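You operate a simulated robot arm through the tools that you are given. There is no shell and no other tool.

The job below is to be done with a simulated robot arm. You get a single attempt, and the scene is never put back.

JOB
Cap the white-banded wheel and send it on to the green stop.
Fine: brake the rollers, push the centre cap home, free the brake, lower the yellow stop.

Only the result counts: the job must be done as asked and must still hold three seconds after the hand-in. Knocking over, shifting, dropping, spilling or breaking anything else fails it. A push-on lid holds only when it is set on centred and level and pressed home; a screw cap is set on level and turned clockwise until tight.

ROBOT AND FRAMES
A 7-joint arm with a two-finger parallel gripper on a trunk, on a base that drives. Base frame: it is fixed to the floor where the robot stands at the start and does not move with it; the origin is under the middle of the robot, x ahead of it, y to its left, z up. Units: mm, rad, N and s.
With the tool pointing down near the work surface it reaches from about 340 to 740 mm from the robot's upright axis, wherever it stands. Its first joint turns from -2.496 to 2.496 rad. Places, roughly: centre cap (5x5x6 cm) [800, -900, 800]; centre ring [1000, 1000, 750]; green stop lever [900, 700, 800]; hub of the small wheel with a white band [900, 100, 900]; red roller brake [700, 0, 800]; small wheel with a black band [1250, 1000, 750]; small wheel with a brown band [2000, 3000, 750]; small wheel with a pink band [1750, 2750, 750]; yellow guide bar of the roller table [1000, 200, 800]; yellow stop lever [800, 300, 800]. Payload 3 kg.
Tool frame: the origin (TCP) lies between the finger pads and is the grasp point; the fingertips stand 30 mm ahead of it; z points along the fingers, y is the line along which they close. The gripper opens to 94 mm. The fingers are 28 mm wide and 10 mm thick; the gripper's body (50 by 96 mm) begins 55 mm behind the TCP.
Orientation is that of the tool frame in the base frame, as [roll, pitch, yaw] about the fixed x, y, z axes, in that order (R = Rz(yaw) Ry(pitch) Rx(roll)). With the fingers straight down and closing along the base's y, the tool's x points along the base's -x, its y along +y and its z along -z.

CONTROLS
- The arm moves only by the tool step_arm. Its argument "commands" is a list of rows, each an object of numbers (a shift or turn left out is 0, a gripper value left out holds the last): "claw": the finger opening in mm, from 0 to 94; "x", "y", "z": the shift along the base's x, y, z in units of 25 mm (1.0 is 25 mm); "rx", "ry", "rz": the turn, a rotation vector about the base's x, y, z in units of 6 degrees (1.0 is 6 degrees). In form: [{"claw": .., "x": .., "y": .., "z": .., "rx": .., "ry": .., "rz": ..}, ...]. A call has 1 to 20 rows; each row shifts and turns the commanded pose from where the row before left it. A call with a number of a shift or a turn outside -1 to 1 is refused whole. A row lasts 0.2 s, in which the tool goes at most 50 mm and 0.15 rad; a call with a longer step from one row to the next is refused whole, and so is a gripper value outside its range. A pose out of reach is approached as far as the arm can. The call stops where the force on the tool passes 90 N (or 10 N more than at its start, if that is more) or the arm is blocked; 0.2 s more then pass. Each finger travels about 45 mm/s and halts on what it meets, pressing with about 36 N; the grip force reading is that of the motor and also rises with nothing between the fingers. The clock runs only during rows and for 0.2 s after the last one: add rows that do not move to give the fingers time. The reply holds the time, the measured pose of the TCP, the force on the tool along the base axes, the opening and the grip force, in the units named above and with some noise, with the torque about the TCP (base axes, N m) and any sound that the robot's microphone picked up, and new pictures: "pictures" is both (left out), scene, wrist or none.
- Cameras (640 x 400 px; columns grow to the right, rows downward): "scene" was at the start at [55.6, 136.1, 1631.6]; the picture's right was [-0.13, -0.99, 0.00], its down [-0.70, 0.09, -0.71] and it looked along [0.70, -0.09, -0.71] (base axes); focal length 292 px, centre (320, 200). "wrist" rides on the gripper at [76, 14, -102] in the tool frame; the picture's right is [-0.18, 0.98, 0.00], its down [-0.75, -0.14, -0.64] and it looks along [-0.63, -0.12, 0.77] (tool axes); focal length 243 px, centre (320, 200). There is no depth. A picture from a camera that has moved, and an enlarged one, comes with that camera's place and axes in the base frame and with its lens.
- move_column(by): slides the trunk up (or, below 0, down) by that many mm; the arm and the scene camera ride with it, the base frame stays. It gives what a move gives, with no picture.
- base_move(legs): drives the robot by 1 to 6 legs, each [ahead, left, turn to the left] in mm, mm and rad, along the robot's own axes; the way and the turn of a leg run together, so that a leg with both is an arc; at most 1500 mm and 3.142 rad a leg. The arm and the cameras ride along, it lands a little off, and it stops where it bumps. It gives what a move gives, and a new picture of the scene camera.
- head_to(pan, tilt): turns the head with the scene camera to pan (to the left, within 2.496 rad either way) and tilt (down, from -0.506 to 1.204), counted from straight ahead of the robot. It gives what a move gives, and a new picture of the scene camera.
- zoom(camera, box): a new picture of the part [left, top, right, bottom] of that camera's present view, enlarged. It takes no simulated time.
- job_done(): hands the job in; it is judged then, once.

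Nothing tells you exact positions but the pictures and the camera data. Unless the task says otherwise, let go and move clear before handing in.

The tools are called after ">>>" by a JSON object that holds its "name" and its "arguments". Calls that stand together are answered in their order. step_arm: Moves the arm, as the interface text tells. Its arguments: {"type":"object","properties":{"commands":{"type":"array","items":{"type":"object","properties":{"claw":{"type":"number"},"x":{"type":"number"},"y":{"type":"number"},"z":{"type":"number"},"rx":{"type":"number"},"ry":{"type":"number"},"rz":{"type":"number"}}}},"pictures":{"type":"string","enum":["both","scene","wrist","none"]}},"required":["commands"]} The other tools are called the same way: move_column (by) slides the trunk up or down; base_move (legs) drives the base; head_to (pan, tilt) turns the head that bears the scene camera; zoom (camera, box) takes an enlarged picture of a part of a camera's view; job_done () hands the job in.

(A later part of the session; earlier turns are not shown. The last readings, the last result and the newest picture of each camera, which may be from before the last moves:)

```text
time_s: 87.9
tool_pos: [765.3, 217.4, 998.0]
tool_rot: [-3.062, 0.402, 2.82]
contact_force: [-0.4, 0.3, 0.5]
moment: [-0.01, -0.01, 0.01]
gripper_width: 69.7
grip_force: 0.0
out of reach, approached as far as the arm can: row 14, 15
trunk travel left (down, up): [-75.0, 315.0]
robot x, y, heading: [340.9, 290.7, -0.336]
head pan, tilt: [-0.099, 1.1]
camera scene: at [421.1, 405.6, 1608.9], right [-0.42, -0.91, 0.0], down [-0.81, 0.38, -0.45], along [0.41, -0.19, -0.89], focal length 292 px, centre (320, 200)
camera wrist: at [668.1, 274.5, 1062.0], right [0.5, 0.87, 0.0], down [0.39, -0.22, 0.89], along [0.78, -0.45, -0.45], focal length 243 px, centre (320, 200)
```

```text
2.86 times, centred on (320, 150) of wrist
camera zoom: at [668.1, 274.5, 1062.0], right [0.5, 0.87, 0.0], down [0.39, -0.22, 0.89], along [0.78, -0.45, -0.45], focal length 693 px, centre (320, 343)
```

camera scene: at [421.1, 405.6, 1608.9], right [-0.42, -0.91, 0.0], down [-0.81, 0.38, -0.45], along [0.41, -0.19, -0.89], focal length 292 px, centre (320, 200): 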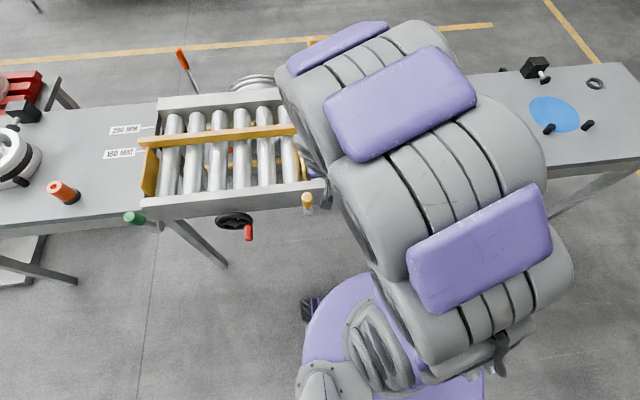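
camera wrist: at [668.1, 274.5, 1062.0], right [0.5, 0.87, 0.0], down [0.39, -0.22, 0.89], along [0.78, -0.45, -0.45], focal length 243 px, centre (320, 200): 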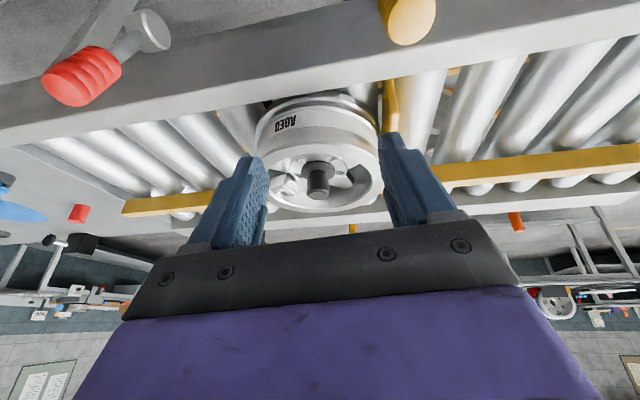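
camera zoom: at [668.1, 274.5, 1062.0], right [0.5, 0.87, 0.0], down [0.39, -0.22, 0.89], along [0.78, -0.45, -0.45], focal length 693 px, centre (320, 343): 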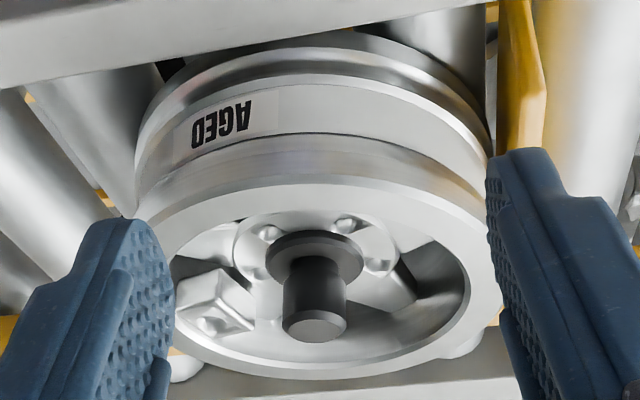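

From the low angle the flange sits right on the hub face, level and concentric – the cap is home. Next: free the brake. I'll straighten the hand, close the fingers and move above the red lever.

>>> {"name": "step_arm", "arguments": {"commands": [{"rx": 0.485, "ry": 0.857, "z": 0.5, "claw": 0}, {"rx": 0.485, "ry": 0.857, "z": 0.5}, {"rx": 0.485, "ry": 0.857, "z": 0.5}, {"rx": 0.485, "ry": 0.857}, {"x": -0.16, "y": -0.96}, {"x": -0.16, "y": -0.96}, {"x": -0.16, "y": -0.96}, {"x": -0.16, "y": -0.96}, {"x": -0.16, "y": -0.96}, {"x": -0.16, "y": -0.96}, {"x": -0.16, "y": -0.96}, {"x": -0.16, "y": -0.96}, {"x": -0.16, "y": -0.96}]}}

```text
time_s: 90.7
tool_pos: [726.0, -1.1, 1035.4]
tool_rot: [-3.141, 0.001, 2.804]
contact_force: [0.0, -0.8, -0.5]
moment: [-0.02, -0.02, -0.01]
gripper_width: 0.0
grip_force: 33.3
trunk travel left (down, up): [-75.0, 315.0]
robot x, y, heading: [339.6, 291.8, -0.337]
head pan, tilt: [-0.099, 1.1]
camera scene: at [419.0, 402.1, 1609.3], right [-0.42, -0.91, 0.0], down [-0.81, 0.38, -0.45], along [0.41, -0.19, -0.89], focal length 292 px, centre (320, 200)
camera wrist: at [658.5, 39.4, 1138.1], right [0.5, 0.87, 0.0], down [0.66, -0.38, 0.64], along [0.56, -0.32, -0.77], focal length 243 px, centre (320, 200)
```

scene: 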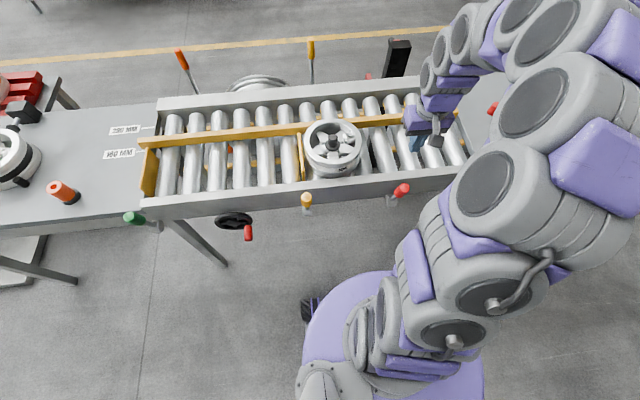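
wrist: 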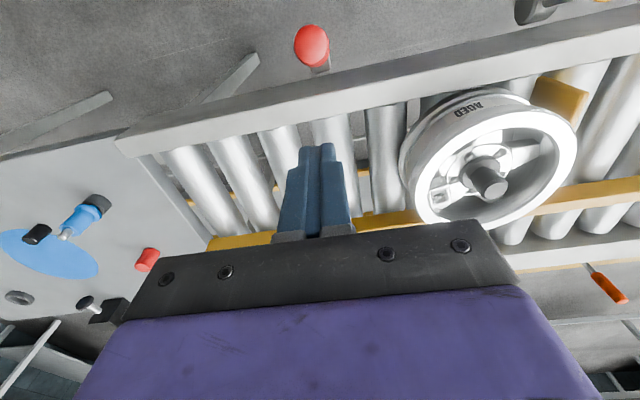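

The lever tip is where I expected (n≈640). I'll lower the closed fingers between the handle and the rollers, just above the rail.

>>> {"name": "step_arm", "arguments": {"commands": [{"x": 0.21, "y": 0.055, "z": -0.9}, {"z": -0.9}, {"z": -0.9}, {"z": -0.9}, {"z": -0.9}, {"z": -0.9}]}}

>>> {"name": "zoom", "arguments": {"camera": "scene", "box": [340, 140, 460, 220]}}

```text
time_s: 92.1
tool_pos: [730.2, 2.5, 900.4]
tool_rot: [-3.141, 0.0, 2.808]
contact_force: [-0.5, 0.2, -0.1]
moment: [0.0, 0.0, 0.01]
gripper_width: 0.0
grip_force: 33.2
trunk travel left (down, up): [-75.0, 315.0]
robot x, y, heading: [342.5, 290.3, -0.338]
head pan, tilt: [-0.099, 1.1]
camera scene: at [420.1, 402.6, 1609.2], right [-0.42, -0.91, 0.0], down [-0.81, 0.38, -0.45], along [0.41, -0.19, -0.89], focal length 292 px, centre (320, 200)
camera wrist: at [664.1, 41.8, 1003.9], right [0.5, 0.87, 0.0], down [0.66, -0.38, 0.64], along [0.56, -0.32, -0.77], focal length 243 px, centre (320, 200)
```

scene: 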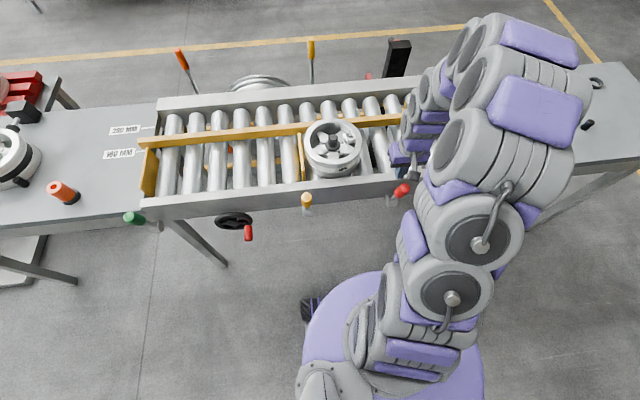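
wrist: 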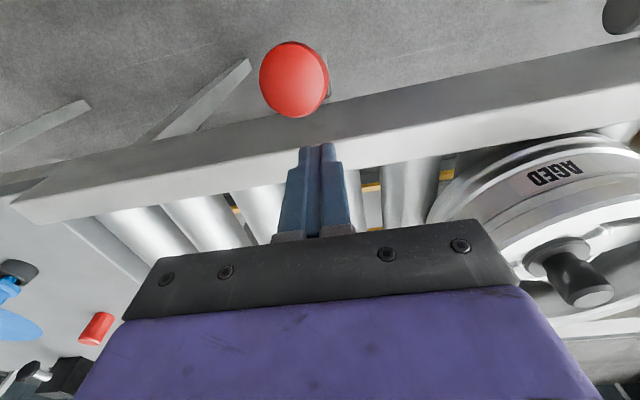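

```text
5.00 times, centred on (400, 180) of scene
camera zoom: at [420.1, 402.6, 1609.2], right [-0.42, -0.91, 0.0], down [-0.81, 0.38, -0.45], along [0.41, -0.19, -0.89], focal length 1458 px, centre (-80, 300)
```

zoom: 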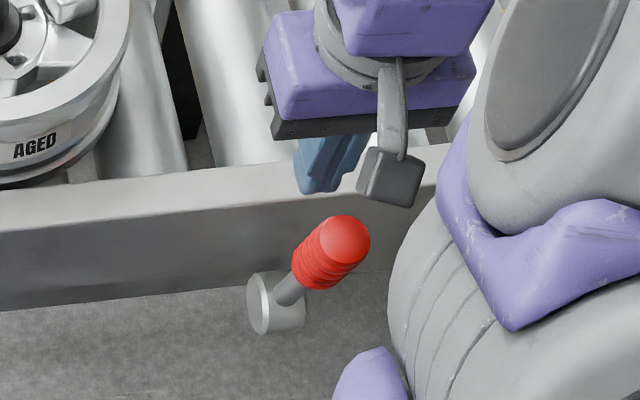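

Aligned with the handle. Now draw it outward along the arc.

>>> {"name": "step_arm", "arguments": {"commands": [{"x": -0.53, "y": 0.181}, {"x": -0.38, "y": 0.13, "z": -0.04}, {"x": -0.38, "y": 0.13, "z": -0.04}, {"x": -0.37, "y": 0.126, "z": -0.1}, {"x": -0.37, "y": 0.126, "z": -0.1}, {"x": -0.345, "y": 0.118, "z": -0.16}, {"x": -0.345, "y": 0.118, "z": -0.16}]}}

>>> {"name": "zoom", "arguments": {"camera": "scene", "box": [340, 140, 460, 220]}}

```text
time_s: 93.7
tool_pos: [665.5, 27.3, 887.2]
tool_rot: [-3.138, 0.002, 2.805]
contact_force: [3.5, 6.9, 0.4]
moment: [0.19, -0.22, -0.09]
gripper_width: 0.1
grip_force: 32.7
trunk travel left (down, up): [-75.0, 315.0]
robot x, y, heading: [339.8, 293.5, -0.333]
head pan, tilt: [-0.099, 1.1]
camera scene: at [420.4, 405.7, 1609.0], right [-0.42, -0.91, 0.0], down [-0.81, 0.38, -0.45], along [0.41, -0.19, -0.89], focal length 292 px, centre (320, 200)
camera wrist: at [598.4, 66.9, 989.6], right [0.5, 0.87, 0.0], down [0.66, -0.38, 0.64], along [0.56, -0.32, -0.77], focal length 243 px, centre (320, 200)
```

scene: 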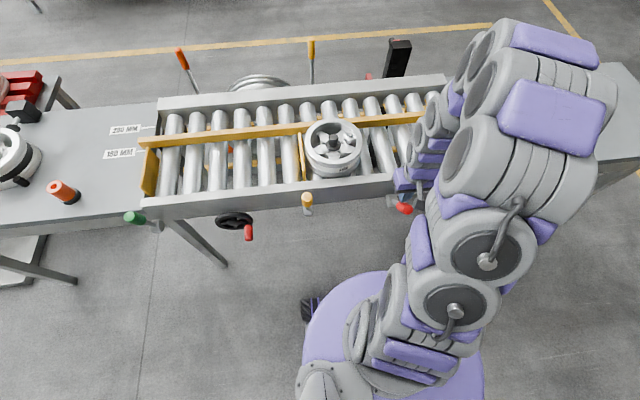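
wrist: 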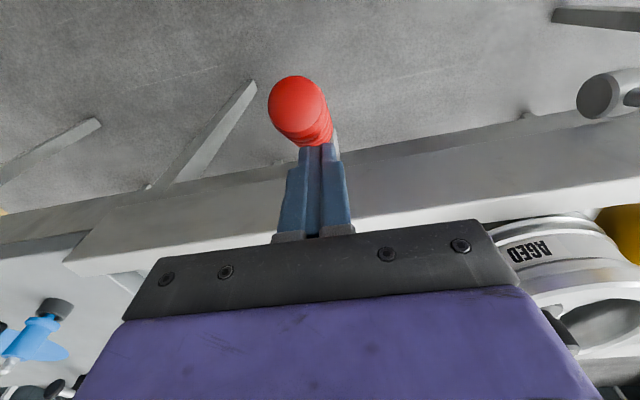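

```text
5.00 times, centred on (400, 180) of scene
camera zoom: at [420.4, 405.7, 1609.0], right [-0.42, -0.91, 0.0], down [-0.81, 0.38, -0.45], along [0.41, -0.19, -0.89], focal length 1458 px, centre (-80, 300)
```

zoom: 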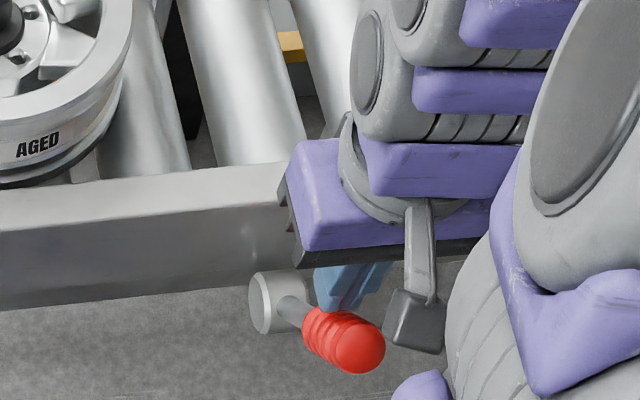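

The lever follows outward. Continue pushing it down to its lower stop.

>>> {"name": "step_arm", "arguments": {"commands": [{"x": -0.31, "y": 0.106, "z": -0.2}, {"x": -0.31, "y": 0.106, "z": -0.2}, {"x": -0.267, "y": 0.091, "z": -0.28}, {"x": -0.267, "y": 0.091, "z": -0.28}, {"x": -0.212, "y": 0.072, "z": -0.32}, {"x": -0.212, "y": 0.072, "z": -0.32}, {"x": -0.159, "y": 0.055, "z": -0.36}, {"x": -0.159, "y": 0.055, "z": -0.36}]}}

>>> {"name": "zoom", "arguments": {"camera": "scene", "box": [340, 140, 460, 220]}}

```text
time_s: 95.5
tool_pos: [618.4, 42.2, 827.3]
tool_rot: [3.14, 0.002, 2.805]
contact_force: [1.3, 1.8, -0.5]
moment: [0.06, -0.07, -0.01]
gripper_width: 0.2
grip_force: 33.1
trunk travel left (down, up): [-75.0, 315.0]
robot x, y, heading: [340.6, 292.7, -0.339]
head pan, tilt: [-0.099, 1.1]
camera scene: at [419.4, 403.6, 1609.1], right [-0.42, -0.91, 0.0], down [-0.81, 0.38, -0.45], along [0.41, -0.19, -0.89], focal length 292 px, centre (320, 200)
camera wrist: at [550.9, 81.3, 930.9], right [0.5, 0.87, 0.0], down [0.66, -0.38, 0.64], along [0.56, -0.32, -0.77], focal length 243 px, centre (320, 200)
```

scene: 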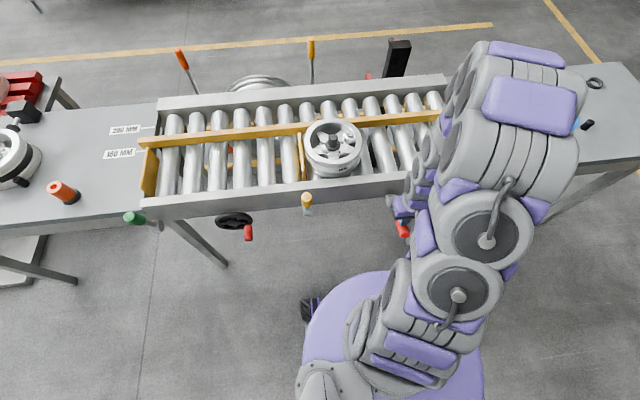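
wrist: 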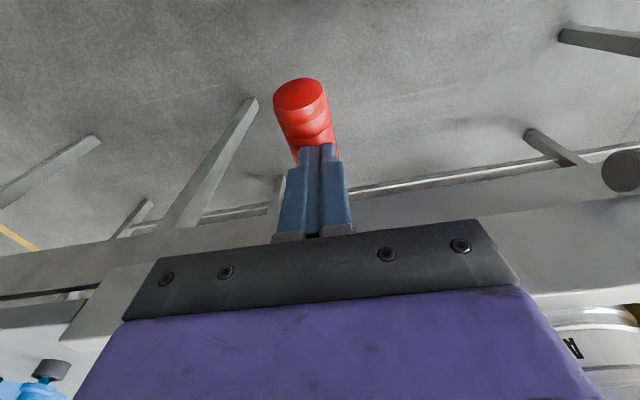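

```text
5.00 times, centred on (400, 180) of scene
camera zoom: at [419.4, 403.6, 1609.1], right [-0.42, -0.91, 0.0], down [-0.81, 0.38, -0.45], along [0.41, -0.19, -0.89], focal length 1458 px, centre (-80, 300)
```

zoom: 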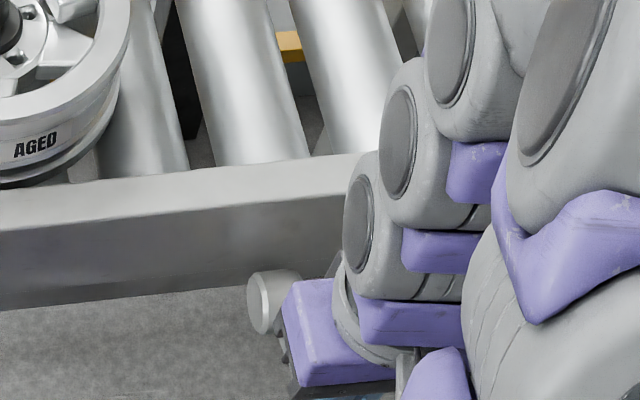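

>>> {"name": "step_arm", "arguments": {"commands": [{"x": -0.06, "y": 0.02, "z": -0.3}, {"z": -0.3}, {"z": -0.3}, {"z": -0.3}]}}

```text
time_s: 96.2
tool_pos: [615.8, 43.5, 819.2]
tool_rot: [-3.135, 0.008, 2.805]
contact_force: [-3.6, 9.6, 77.4]
moment: [0.39, 1.44, -0.18]
gripper_width: 0.0
grip_force: 33.2
trunk travel left (down, up): [-75.0, 315.0]
robot x, y, heading: [339.3, 290.1, -0.337]
head pan, tilt: [-0.099, 1.1]
stopped in row 3: the force on the tool passed its limit at 109 N (the readings are from after the stop); the commanded pose is now the measured one
camera scene: at [414.5, 411.7, 1610.1], right [-0.42, -0.91, 0.0], down [-0.81, 0.37, -0.46], along [0.41, -0.2, -0.89], focal length 292 px, centre (320, 200)
camera wrist: at [548.0, 83.7, 921.2], right [0.5, 0.87, 0.0], down [0.66, -0.38, 0.65], along [0.56, -0.33, -0.76], focal length 243 px, centre (320, 200)
```

scene: 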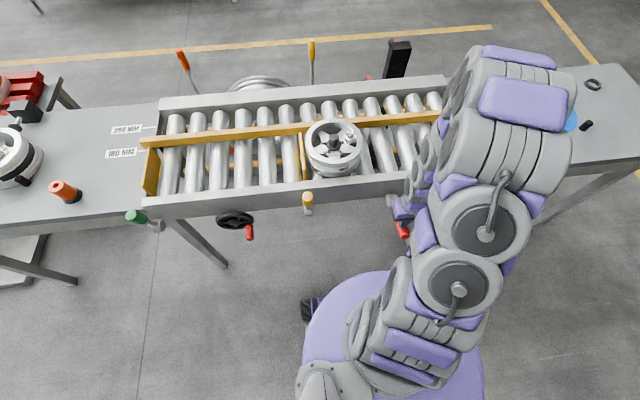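
wrist: 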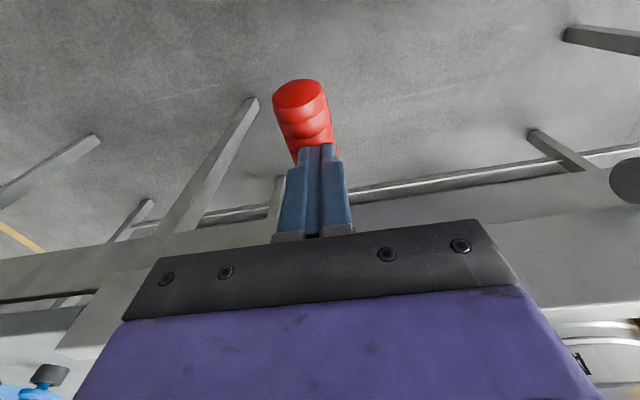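

Hard stop at the same low angle it started from, so the brake is released. I'll rise and move over to the yellow stop lever.

>>> {"name": "step_arm", "arguments": {"commands": [{"z": 0.5, "rx": 0.084, "ry": 0.05}, {"z": 1}, {"z": 1}, {"z": 1}, {"z": 1}, {"z": 1}, {"z": 1}, {"z": 1}, {"x": 0.816, "y": 0.888}, {"x": 0.816, "y": 0.888}, {"x": 0.816, "y": 0.888}, {"x": 0.816, "y": 0.888}, {"x": 0.816, "y": 0.888}, {"x": 0.816, "y": 0.888}, {"x": 0.816, "y": 0.888}, {"x": 0.816, "y": 0.888}, {"x": 0.816, "y": 0.888}, {"x": 0.816, "y": 0.888}]}}

>>> {"name": "zoom", "arguments": {"camera": "scene", "box": [280, 100, 440, 220]}}

```text
time_s: 100.0
tool_pos: [823.9, 264.0, 999.9]
tool_rot: [3.141, -0.004, 2.807]
contact_force: [-0.3, -0.1, -1.4]
moment: [-0.04, -0.01, 0.01]
gripper_width: 0.0
grip_force: 33.1
trunk travel left (down, up): [-75.0, 315.0]
robot x, y, heading: [340.7, 289.9, -0.336]
head pan, tilt: [-0.099, 1.1]
camera scene: at [422.4, 407.3, 1608.8], right [-0.42, -0.91, 0.0], down [-0.81, 0.38, -0.45], along [0.41, -0.19, -0.89], focal length 292 px, centre (320, 200)
camera wrist: at [756.1, 302.9, 1103.7], right [0.5, 0.87, 0.0], down [0.67, -0.38, 0.64], along [0.55, -0.32, -0.77], focal length 243 px, centre (320, 200)
```

scene: 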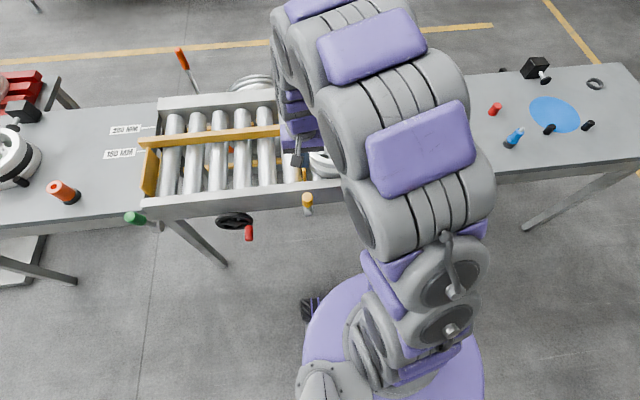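
wrist: 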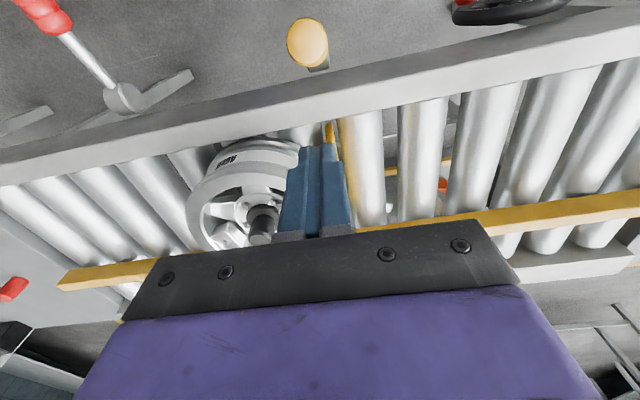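

```text
3.33 times, centred on (360, 160) of scene
camera zoom: at [422.4, 407.3, 1608.8], right [-0.42, -0.91, 0.0], down [-0.81, 0.38, -0.45], along [0.41, -0.19, -0.89], focal length 972 px, centre (187, 333)
```

zoom: 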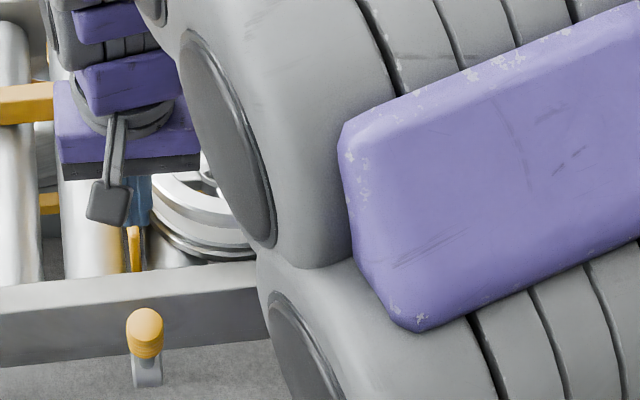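

The yellow lever's tip is at n≈641, u≈518, and my fingers are lined up behind it. I'll lower in behind the handle.

>>> {"name": "step_arm", "arguments": {"commands": [{"x": 0.02, "y": 0.06, "z": -0.8}, {"z": -0.8}, {"z": -0.8}, {"z": -0.8}, {"z": -0.8}]}}

>>> {"name": "zoom", "arguments": {"camera": "scene", "box": [260, 140, 380, 220]}}

```text
time_s: 101.2
tool_pos: [821.7, 262.9, 901.2]
tool_rot: [3.14, -0.003, 2.806]
contact_force: [-0.2, 1.0, -0.4]
moment: [-0.02, -0.01, -0.02]
gripper_width: 0.1
grip_force: 32.6
trunk travel left (down, up): [-75.0, 315.0]
robot x, y, heading: [343.9, 287.5, -0.337]
head pan, tilt: [-0.099, 1.1]
camera scene: at [422.0, 406.0, 1608.9], right [-0.42, -0.91, 0.0], down [-0.81, 0.38, -0.45], along [0.41, -0.19, -0.89], focal length 292 px, centre (320, 200)
camera wrist: at [754.8, 302.7, 1004.7], right [0.5, 0.87, 0.0], down [0.67, -0.38, 0.64], along [0.55, -0.32, -0.77], focal length 243 px, centre (320, 200)
```

scene: 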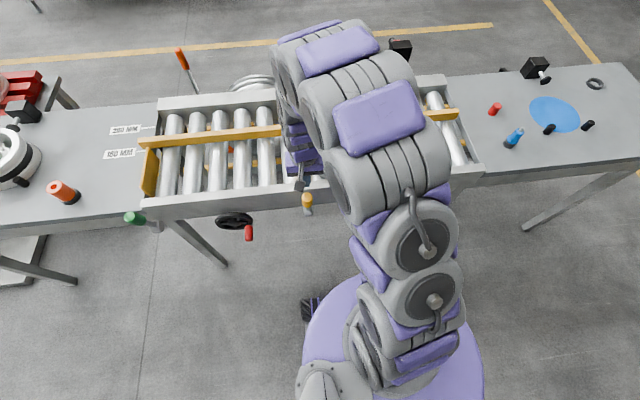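
wrist: 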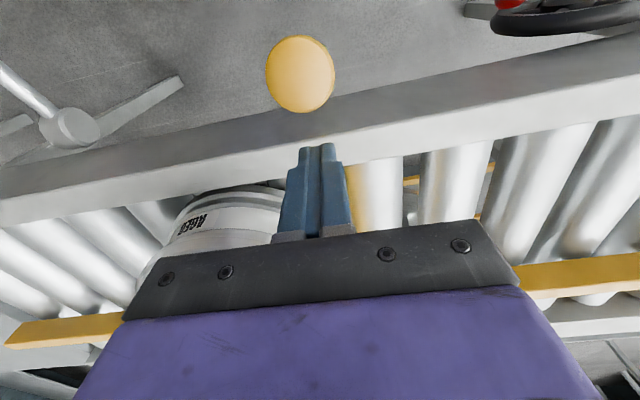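

```text
5.00 times, centred on (320, 180) of scene
camera zoom: at [422.0, 406.0, 1608.9], right [-0.42, -0.91, 0.0], down [-0.81, 0.38, -0.45], along [0.41, -0.19, -0.89], focal length 1458 px, centre (320, 300)
```

zoom: 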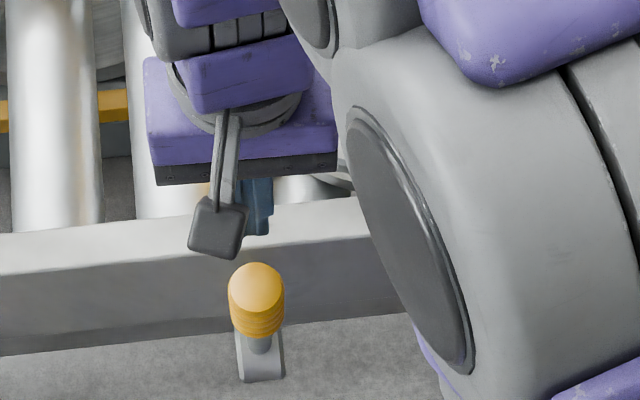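

Fingers are behind the yellow handle. Draw it outward and down along its arc.

>>> {"name": "step_arm", "arguments": {"commands": [{"x": -0.5, "y": 0.29}, {"x": -0.38, "y": 0.13, "z": -0.05}, {"x": -0.38, "y": 0.13, "z": -0.05}, {"x": -0.37, "y": 0.126, "z": -0.12}, {"x": -0.37, "y": 0.126, "z": -0.12}, {"x": -0.345, "y": 0.118, "z": -0.16}, {"x": -0.345, "y": 0.118, "z": -0.16}]}}

>>> {"name": "zoom", "arguments": {"camera": "scene", "box": [260, 140, 380, 220]}}

```text
time_s: 102.8
tool_pos: [755.9, 289.9, 886.0]
tool_rot: [-3.141, -0.005, 2.806]
contact_force: [3.9, 16.1, -3.4]
moment: [1.12, -1.39, -0.33]
gripper_width: 0.0
grip_force: 33.4
trunk travel left (down, up): [-75.0, 315.0]
robot x, y, heading: [340.0, 288.2, -0.338]
head pan, tilt: [-0.099, 1.1]
camera scene: at [424.4, 414.0, 1608.2], right [-0.42, -0.91, 0.01], down [-0.81, 0.37, -0.45], along [0.41, -0.2, -0.89], focal length 292 px, centre (320, 200)
camera wrist: at [689.1, 329.0, 989.0], right [0.5, 0.87, 0.0], down [0.67, -0.38, 0.64], along [0.55, -0.32, -0.77], focal length 243 px, centre (320, 200)
```

scene: 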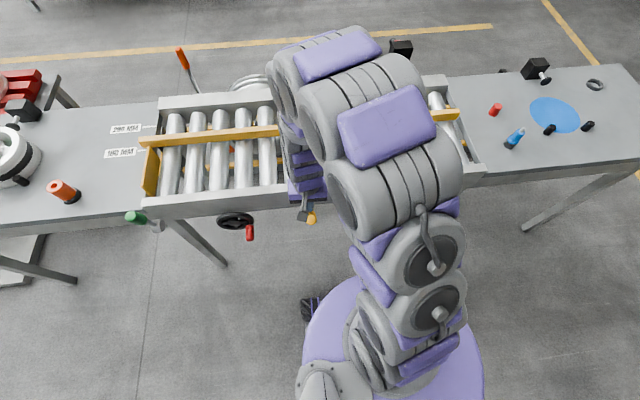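
wrist: 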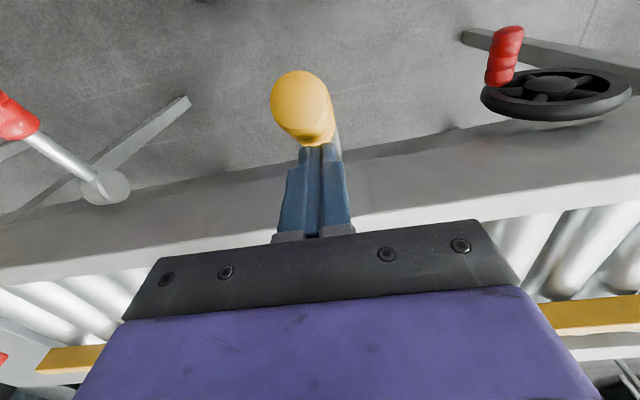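

```text
5.00 times, centred on (320, 180) of scene
camera zoom: at [424.4, 414.0, 1608.2], right [-0.42, -0.91, 0.01], down [-0.81, 0.37, -0.45], along [0.41, -0.2, -0.89], focal length 1458 px, centre (320, 300)
```

zoom: 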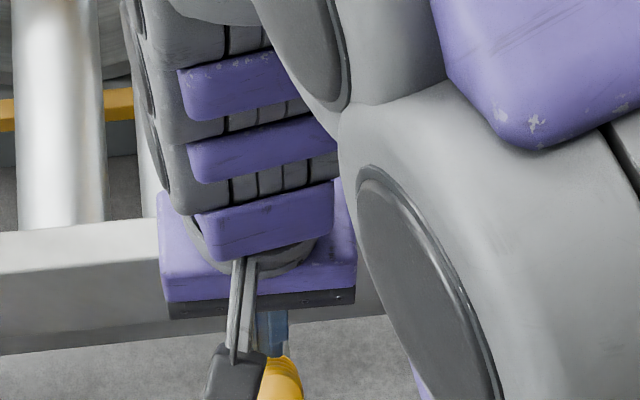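

The lever follows but there's some sideways force, so the fingers are a bit off to one side of the handle. I'll shift slightly and continue down.

>>> {"name": "step_arm", "arguments": {"commands": [{"x": -0.34, "y": 0.01, "z": -0.2}, {"x": -0.34, "y": 0.01, "z": -0.2}, {"x": -0.267, "y": 0.091, "z": -0.28}, {"x": -0.267, "y": 0.091, "z": -0.28}]}}

```text
time_s: 103.8
tool_pos: [722.1, 289.8, 861.6]
tool_rot: [3.137, -0.005, 2.807]
contact_force: [0.0, -1.0, 0.3]
moment: [0.05, -0.02, 0.0]
gripper_width: 0.1
grip_force: 33.6
trunk travel left (down, up): [-75.0, 315.0]
robot x, y, heading: [342.5, 287.3, -0.334]
head pan, tilt: [-0.099, 1.1]
camera scene: at [417.6, 396.8, 1609.7], right [-0.42, -0.91, 0.0], down [-0.81, 0.38, -0.45], along [0.41, -0.19, -0.89], focal length 292 px, centre (320, 200)
camera wrist: at [655.1, 328.2, 965.7], right [0.5, 0.87, 0.0], down [0.67, -0.39, 0.64], along [0.55, -0.31, -0.77], focal length 243 px, centre (320, 200)
```

scene: 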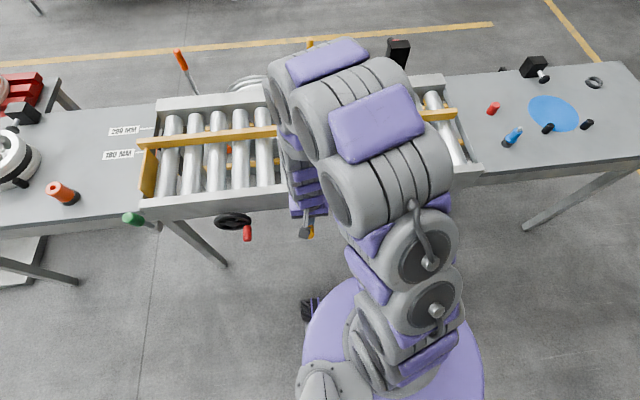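
wrist: 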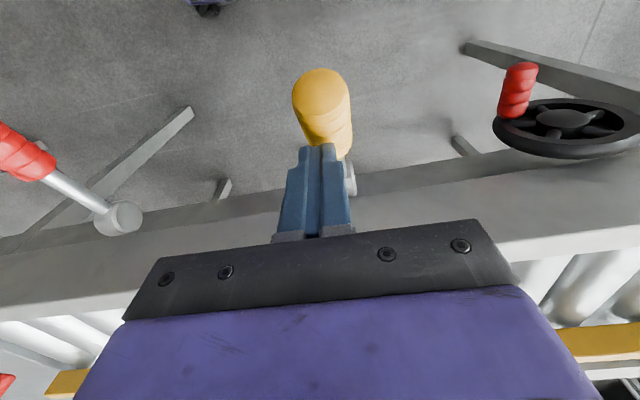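

Force has dropped to zero and the lever is around 30°. I'll re-centre a little and push it down to the stop.

>>> {"name": "step_arm", "arguments": {"commands": [{"x": -0.15, "y": 0.26, "z": -0.2}, {"x": -0.212, "y": 0.072, "z": -0.4}, {"x": -0.159, "y": 0.055, "z": -0.4}, {"x": -0.159, "y": 0.055, "z": -0.4}, {"x": -0.06, "y": 0.02, "z": -0.4}]}}

>>> {"name": "zoom", "arguments": {"camera": "scene", "box": [140, 90, 380, 240]}}

```text
time_s: 105.0
tool_pos: [712.1, 320.3, 816.2]
tool_rot: [-3.14, 0.0, 2.811]
contact_force: [12.7, 76.6, -5.3]
moment: [2.33, -0.48, -1.03]
gripper_width: 0.0
grip_force: 32.4
trunk travel left (down, up): [-75.0, 315.0]
robot x, y, heading: [340.0, 293.5, -0.335]
head pan, tilt: [-0.099, 1.1]
camera scene: at [428.5, 432.0, 1606.5], right [-0.42, -0.91, 0.02], down [-0.81, 0.37, -0.45], along [0.41, -0.2, -0.89], focal length 292 px, centre (320, 200)
camera wrist: at [643.6, 359.5, 919.2], right [0.5, 0.87, 0.0], down [0.67, -0.38, 0.64], along [0.56, -0.32, -0.77], focal length 243 px, centre (320, 200)
```

scene: 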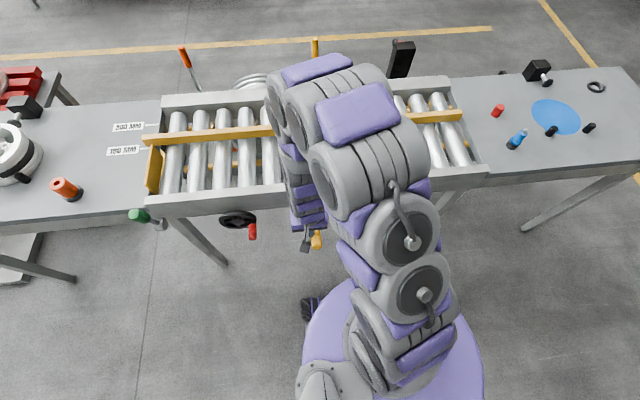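
wrist: 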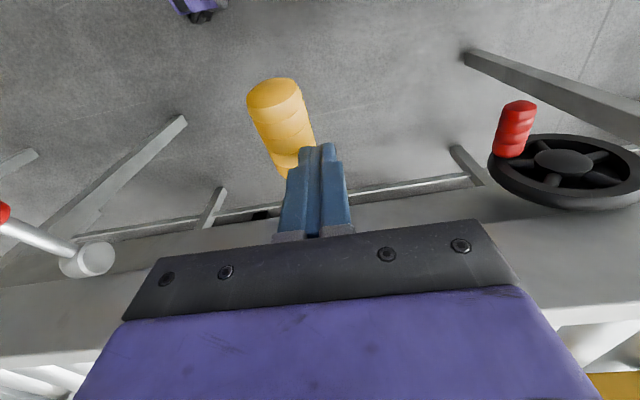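

```text
2.67 times, centred on (260, 165) of scene
camera zoom: at [428.5, 432.0, 1606.5], right [-0.42, -0.91, 0.02], down [-0.81, 0.37, -0.45], along [0.41, -0.2, -0.89], focal length 778 px, centre (480, 293)
```

zoom: 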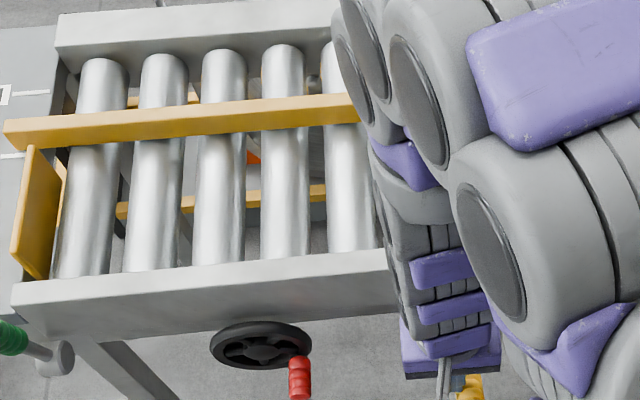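

The fingers slid off to the +u side of the handle and are pressing against its flank (77 N sideways). I'll ease off sideways first so I don't drag the lever, then look.

>>> {"name": "step_arm", "arguments": {"commands": [{"x": 0.12, "y": 0.34}, {"x": 0.12, "y": 0.34}, {"x": 0.12, "y": 0.34}, {"x": 0.0, "y": 0.0}]}}

>>> {"name": "zoom", "arguments": {"camera": "wrist", "box": [200, 40, 400, 180]}}

```text
time_s: 106.0
tool_pos: [716.7, 332.6, 816.3]
tool_rot: [-3.142, -0.002, 2.808]
contact_force: [0.1, 1.0, -0.2]
moment: [-0.04, 0.0, 0.0]
gripper_width: 0.0
grip_force: 32.7
trunk travel left (down, up): [-75.0, 315.0]
robot x, y, heading: [342.0, 287.9, -0.333]
head pan, tilt: [-0.099, 1.1]
camera scene: at [421.6, 407.1, 1609.0], right [-0.42, -0.91, 0.0], down [-0.81, 0.38, -0.45], along [0.41, -0.19, -0.89], focal length 292 px, centre (320, 200)
camera wrist: at [649.4, 372.8, 919.8], right [0.5, 0.87, 0.0], down [0.67, -0.38, 0.64], along [0.56, -0.32, -0.77], focal length 243 px, centre (320, 200)
```

scene: 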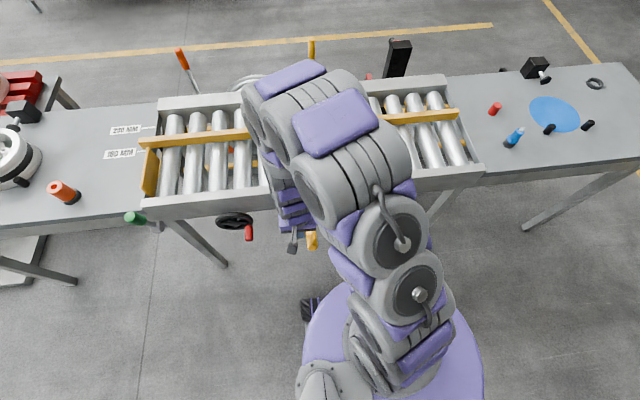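
wrist: 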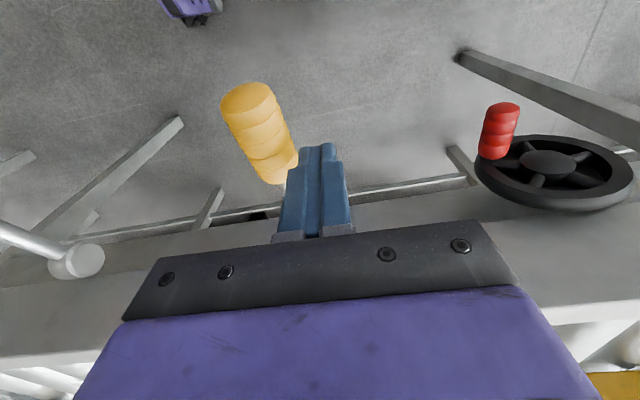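

```text
2.86 times, centred on (300, 110) of wrist
camera zoom: at [649.4, 372.8, 919.8], right [0.5, 0.87, 0.0], down [0.67, -0.38, 0.64], along [0.56, -0.32, -0.77], focal length 693 px, centre (377, 457)
```

zoom: 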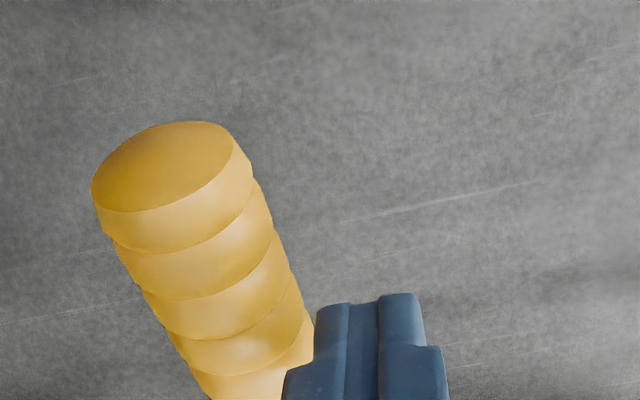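

The yellow lever is nearly down (about 12°). I'll rise, centre over its handle and press it firmly to its stop.

>>> {"name": "step_arm", "arguments": {"commands": [{"z": 0.8}, {"z": 0.8}, {"z": 0.8}, {"x": -0.47, "y": -0.46}, {"x": -0.47, "y": -0.45}]}}

>>> {"name": "zoom", "arguments": {"camera": "wrist", "box": [200, 40, 400, 180]}}

```text
time_s: 107.2
tool_pos: [690.1, 307.8, 877.5]
tool_rot: [3.137, -0.001, 2.805]
contact_force: [0.3, 0.6, 0.1]
moment: [0.03, -0.02, -0.01]
gripper_width: 0.0
grip_force: 33.2
trunk travel left (down, up): [-75.0, 315.0]
robot x, y, heading: [343.5, 289.2, -0.337]
head pan, tilt: [-0.099, 1.1]
camera scene: at [420.2, 405.2, 1609.0], right [-0.42, -0.91, 0.0], down [-0.81, 0.38, -0.45], along [0.41, -0.19, -0.89], focal length 292 px, centre (320, 200)
camera wrist: at [623.1, 346.3, 981.2], right [0.5, 0.87, 0.0], down [0.67, -0.39, 0.64], along [0.56, -0.32, -0.77], focal length 243 px, centre (320, 200)
```

scene: 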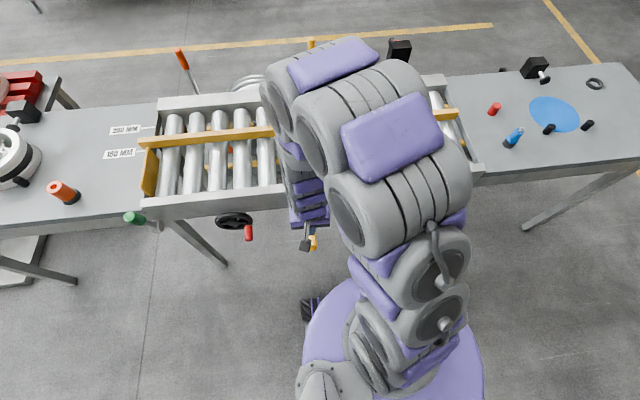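
wrist: 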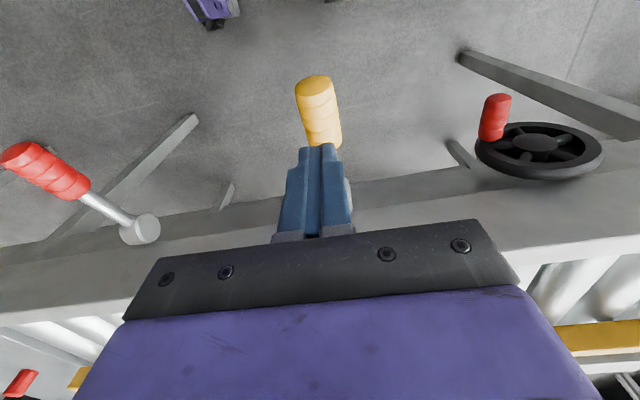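

```text
2.86 times, centred on (300, 110) of wrist
camera zoom: at [623.1, 346.3, 981.2], right [0.5, 0.87, 0.0], down [0.67, -0.39, 0.64], along [0.56, -0.32, -0.77], focal length 693 px, centre (377, 457)
```

zoom: 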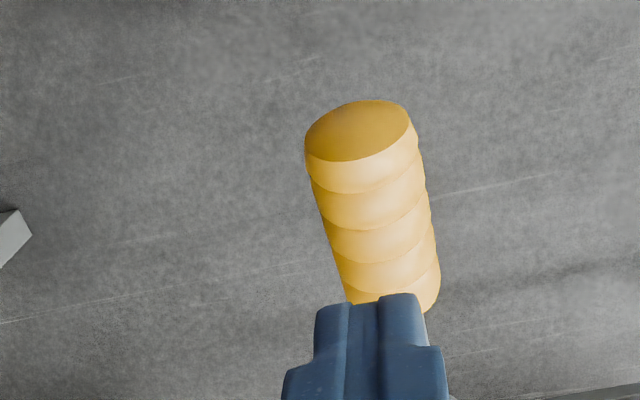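

Centred over the handle now. Press down gently until the stop.

>>> {"name": "step_arm", "arguments": {"commands": [{"z": -0.8}, {"z": -0.7}, {"z": -0.25}, {"z": -0.25}, {"z": -0.25}]}}

```text
time_s: 108.4
tool_pos: [692.0, 307.7, 823.3]
tool_rot: [3.138, 0.001, 2.805]
contact_force: [-0.5, -3.9, 25.8]
moment: [-0.01, 0.39, -0.04]
gripper_width: 0.0
grip_force: 33.3
trunk travel left (down, up): [-75.0, 315.0]
robot x, y, heading: [340.2, 291.1, -0.339]
head pan, tilt: [-0.099, 1.1]
camera scene: at [418.2, 404.1, 1609.7], right [-0.42, -0.91, 0.0], down [-0.81, 0.38, -0.45], along [0.41, -0.19, -0.89], focal length 292 px, centre (320, 200)
camera wrist: at [624.6, 346.9, 925.2], right [0.5, 0.87, 0.0], down [0.66, -0.38, 0.64], along [0.56, -0.32, -0.77], focal length 243 px, centre (320, 200)
```

scene: 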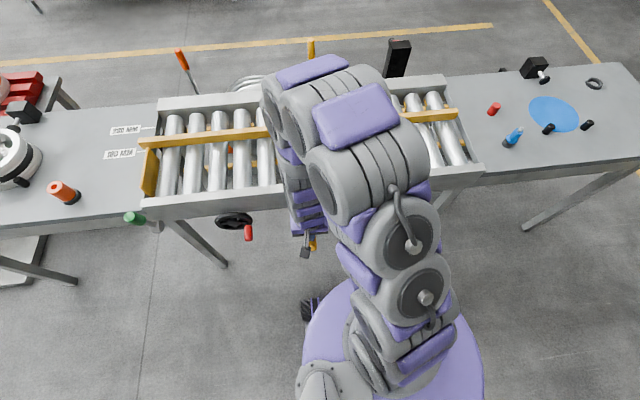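
wrist: 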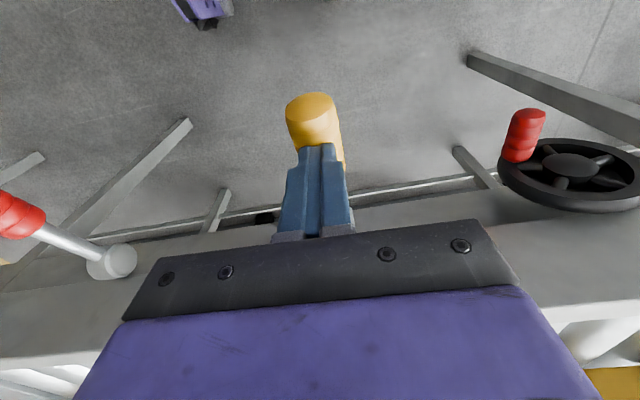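

>>> {"name": "step_arm", "arguments": {"commands": [{"z": -0.15}, {"z": -0.15}], "pictures": "none"}}

```text
time_s: 108.8
tool_pos: [692.0, 307.8, 822.4]
tool_rot: [3.132, 0.009, 2.804]
contact_force: [-13.0, -1.5, 77.3]
moment: [0.17, 1.43, -0.11]
gripper_width: 0.0
grip_force: 32.8
trunk travel left (down, up): [-75.0, 315.0]
robot x, y, heading: [339.1, 288.6, -0.337]
head pan, tilt: [-0.099, 1.1]
stopped in row 2: the force on the tool passed its limit at 104 N (the readings are from after the stop); the commanded pose is now the measured one
```

Hard stop – the yellow lever is fully down. Now rise straight up, draw the arm clear, and see where the wheel is.

>>> {"name": "step_arm", "arguments": {"commands": [{"z": 0.6}, {"z": 1}, {"z": 1}, {"z": 1}, {"z": 1}, {"z": 1}, {"z": 1}, {"z": 1}, {"z": 1}, {"z": 1}, {"x": -0.2, "y": -0.95}, {"x": -0.2, "y": -0.95}, {"x": -0.2, "y": -0.95}, {"x": -0.2, "y": -0.95}, {"x": -0.2, "y": -0.95}, {"x": -0.2, "y": -0.95}, {"x": -0.2, "y": -0.95}, {"x": -0.2, "y": -0.95}]}}

>>> {"name": "zoom", "arguments": {"camera": "scene", "box": [120, 80, 440, 250]}}

```text
time_s: 112.6
tool_pos: [656.9, 116.0, 1057.8]
tool_rot: [3.135, 0.003, 2.804]
contact_force: [-0.9, -0.2, -0.2]
moment: [-0.04, 0.02, -0.03]
gripper_width: 0.1
grip_force: 32.6
trunk travel left (down, up): [-75.0, 315.0]
robot x, y, heading: [341.6, 295.0, -0.341]
head pan, tilt: [-0.099, 1.1]
camera scene: at [419.8, 403.3, 1609.2], right [-0.42, -0.91, 0.0], down [-0.81, 0.38, -0.45], along [0.41, -0.19, -0.89], focal length 292 px, centre (320, 200)
camera wrist: at [588.7, 155.4, 1160.3], right [0.5, 0.87, 0.01], down [0.66, -0.39, 0.64], along [0.56, -0.32, -0.77], focal length 243 px, centre (320, 200)
```

scene: 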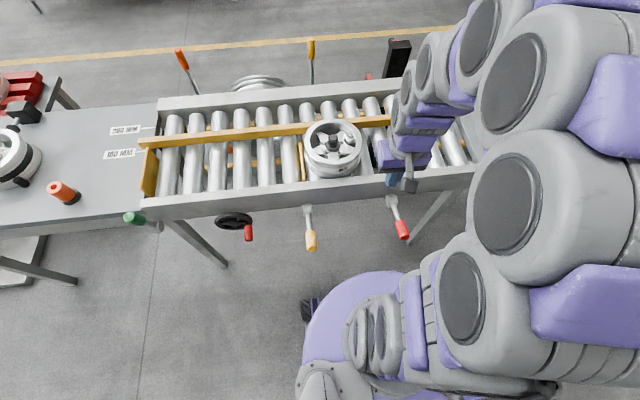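
wrist: 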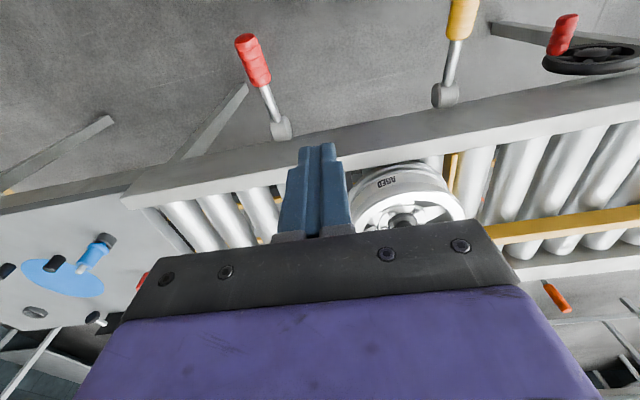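

```text
2.00 times, centred on (280, 165) of scene
camera zoom: at [419.8, 403.3, 1609.2], right [-0.42, -0.91, 0.0], down [-0.81, 0.38, -0.45], along [0.41, -0.19, -0.89], focal length 583 px, centre (400, 270)
```

zoom: 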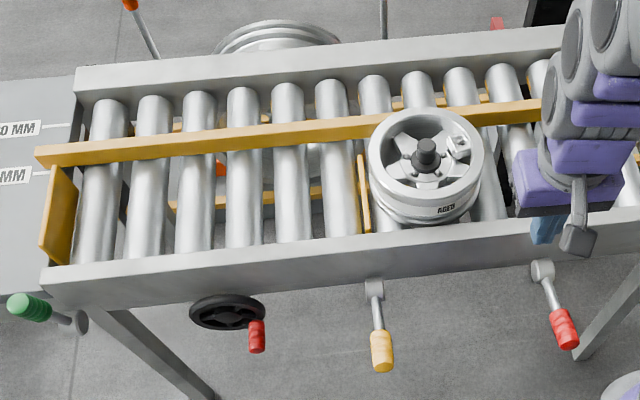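

Both levers are down, but the wheel still sits by the yellow plate. Let me zoom to see whether the plate actually dropped and whether the wheel is creeping.

>>> {"name": "zoom", "arguments": {"camera": "scene", "box": [280, 100, 376, 200]}}

>>> {"name": "step_arm", "arguments": {"commands": [{"z": 0}, {"z": 0}, {"z": 0}, {"z": 0}, {"z": 0}, {"z": 0}, {"z": 0}, {"z": 0}, {"z": 0}, {"z": 0}], "pictures": "none"}}

>>> {"name": "zoom", "arguments": {"camera": "scene", "box": [280, 100, 376, 200]}}

```text
4.00 times, centred on (328, 150) of scene
camera zoom: at [419.8, 403.3, 1609.2], right [-0.42, -0.91, 0.0], down [-0.81, 0.38, -0.45], along [0.41, -0.19, -0.89], focal length 1167 px, centre (288, 400)
```

zoom: 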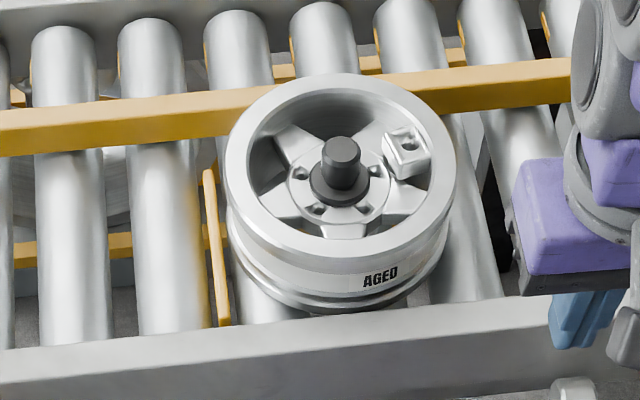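

```text
time_s: 114.8
tool_pos: [656.9, 116.8, 1057.8]
tool_rot: [3.135, 0.007, 2.806]
contact_force: [1.0, -0.5, 0.3]
moment: [0.0, 0.0, 0.02]
gripper_width: 0.0
grip_force: 33.6
trunk travel left (down, up): [-75.0, 315.0]
robot x, y, heading: [340.7, 291.3, -0.339]
head pan, tilt: [-0.099, 1.1]
```

```text
4.00 times, centred on (328, 150) of scene
camera zoom: at [419.9, 404.4, 1609.1], right [-0.42, -0.91, 0.0], down [-0.81, 0.38, -0.45], along [0.41, -0.19, -0.89], focal length 1167 px, centre (288, 400)
```

zoom: 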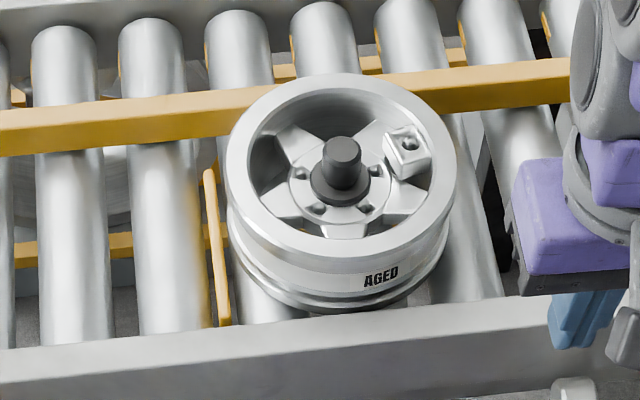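

The plate has dropped about 50 mm but the free wheel isn't moving by itself, so it likely needs a gentle push along the rollers. Let me inspect the far end with the green stop first.

>>> {"name": "zoom", "arguments": {"camera": "scene", "box": [110, 90, 270, 240]}}

>>> {"name": "zoom", "arguments": {"camera": "wrist", "box": [400, 120, 560, 260]}}

```text
2.67 times, centred on (190, 165) of scene
camera zoom: at [419.9, 404.4, 1609.1], right [-0.42, -0.91, 0.0], down [-0.81, 0.38, -0.45], along [0.41, -0.19, -0.89], focal length 778 px, centre (667, 293)
```

zoom: 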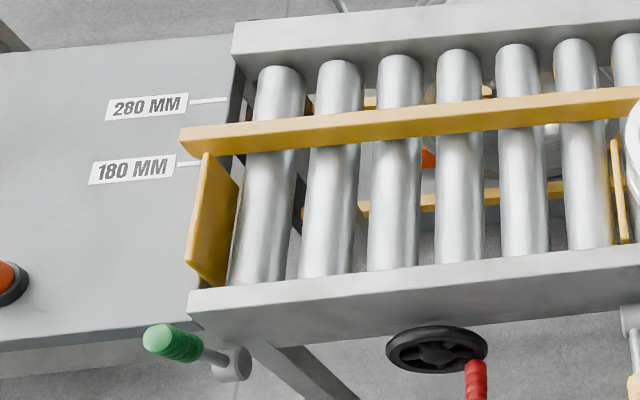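

```text
2.86 times, centred on (480, 190) of wrist
camera zoom: at [588.9, 156.5, 1160.3], right [0.5, 0.87, 0.01], down [0.66, -0.39, 0.64], along [0.56, -0.32, -0.76], focal length 693 px, centre (-137, 229)
```

zoom: 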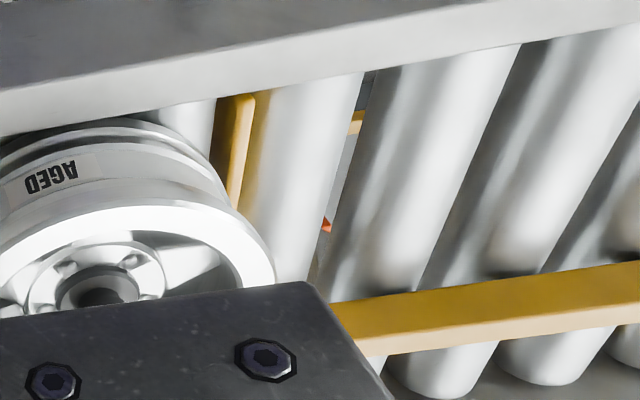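

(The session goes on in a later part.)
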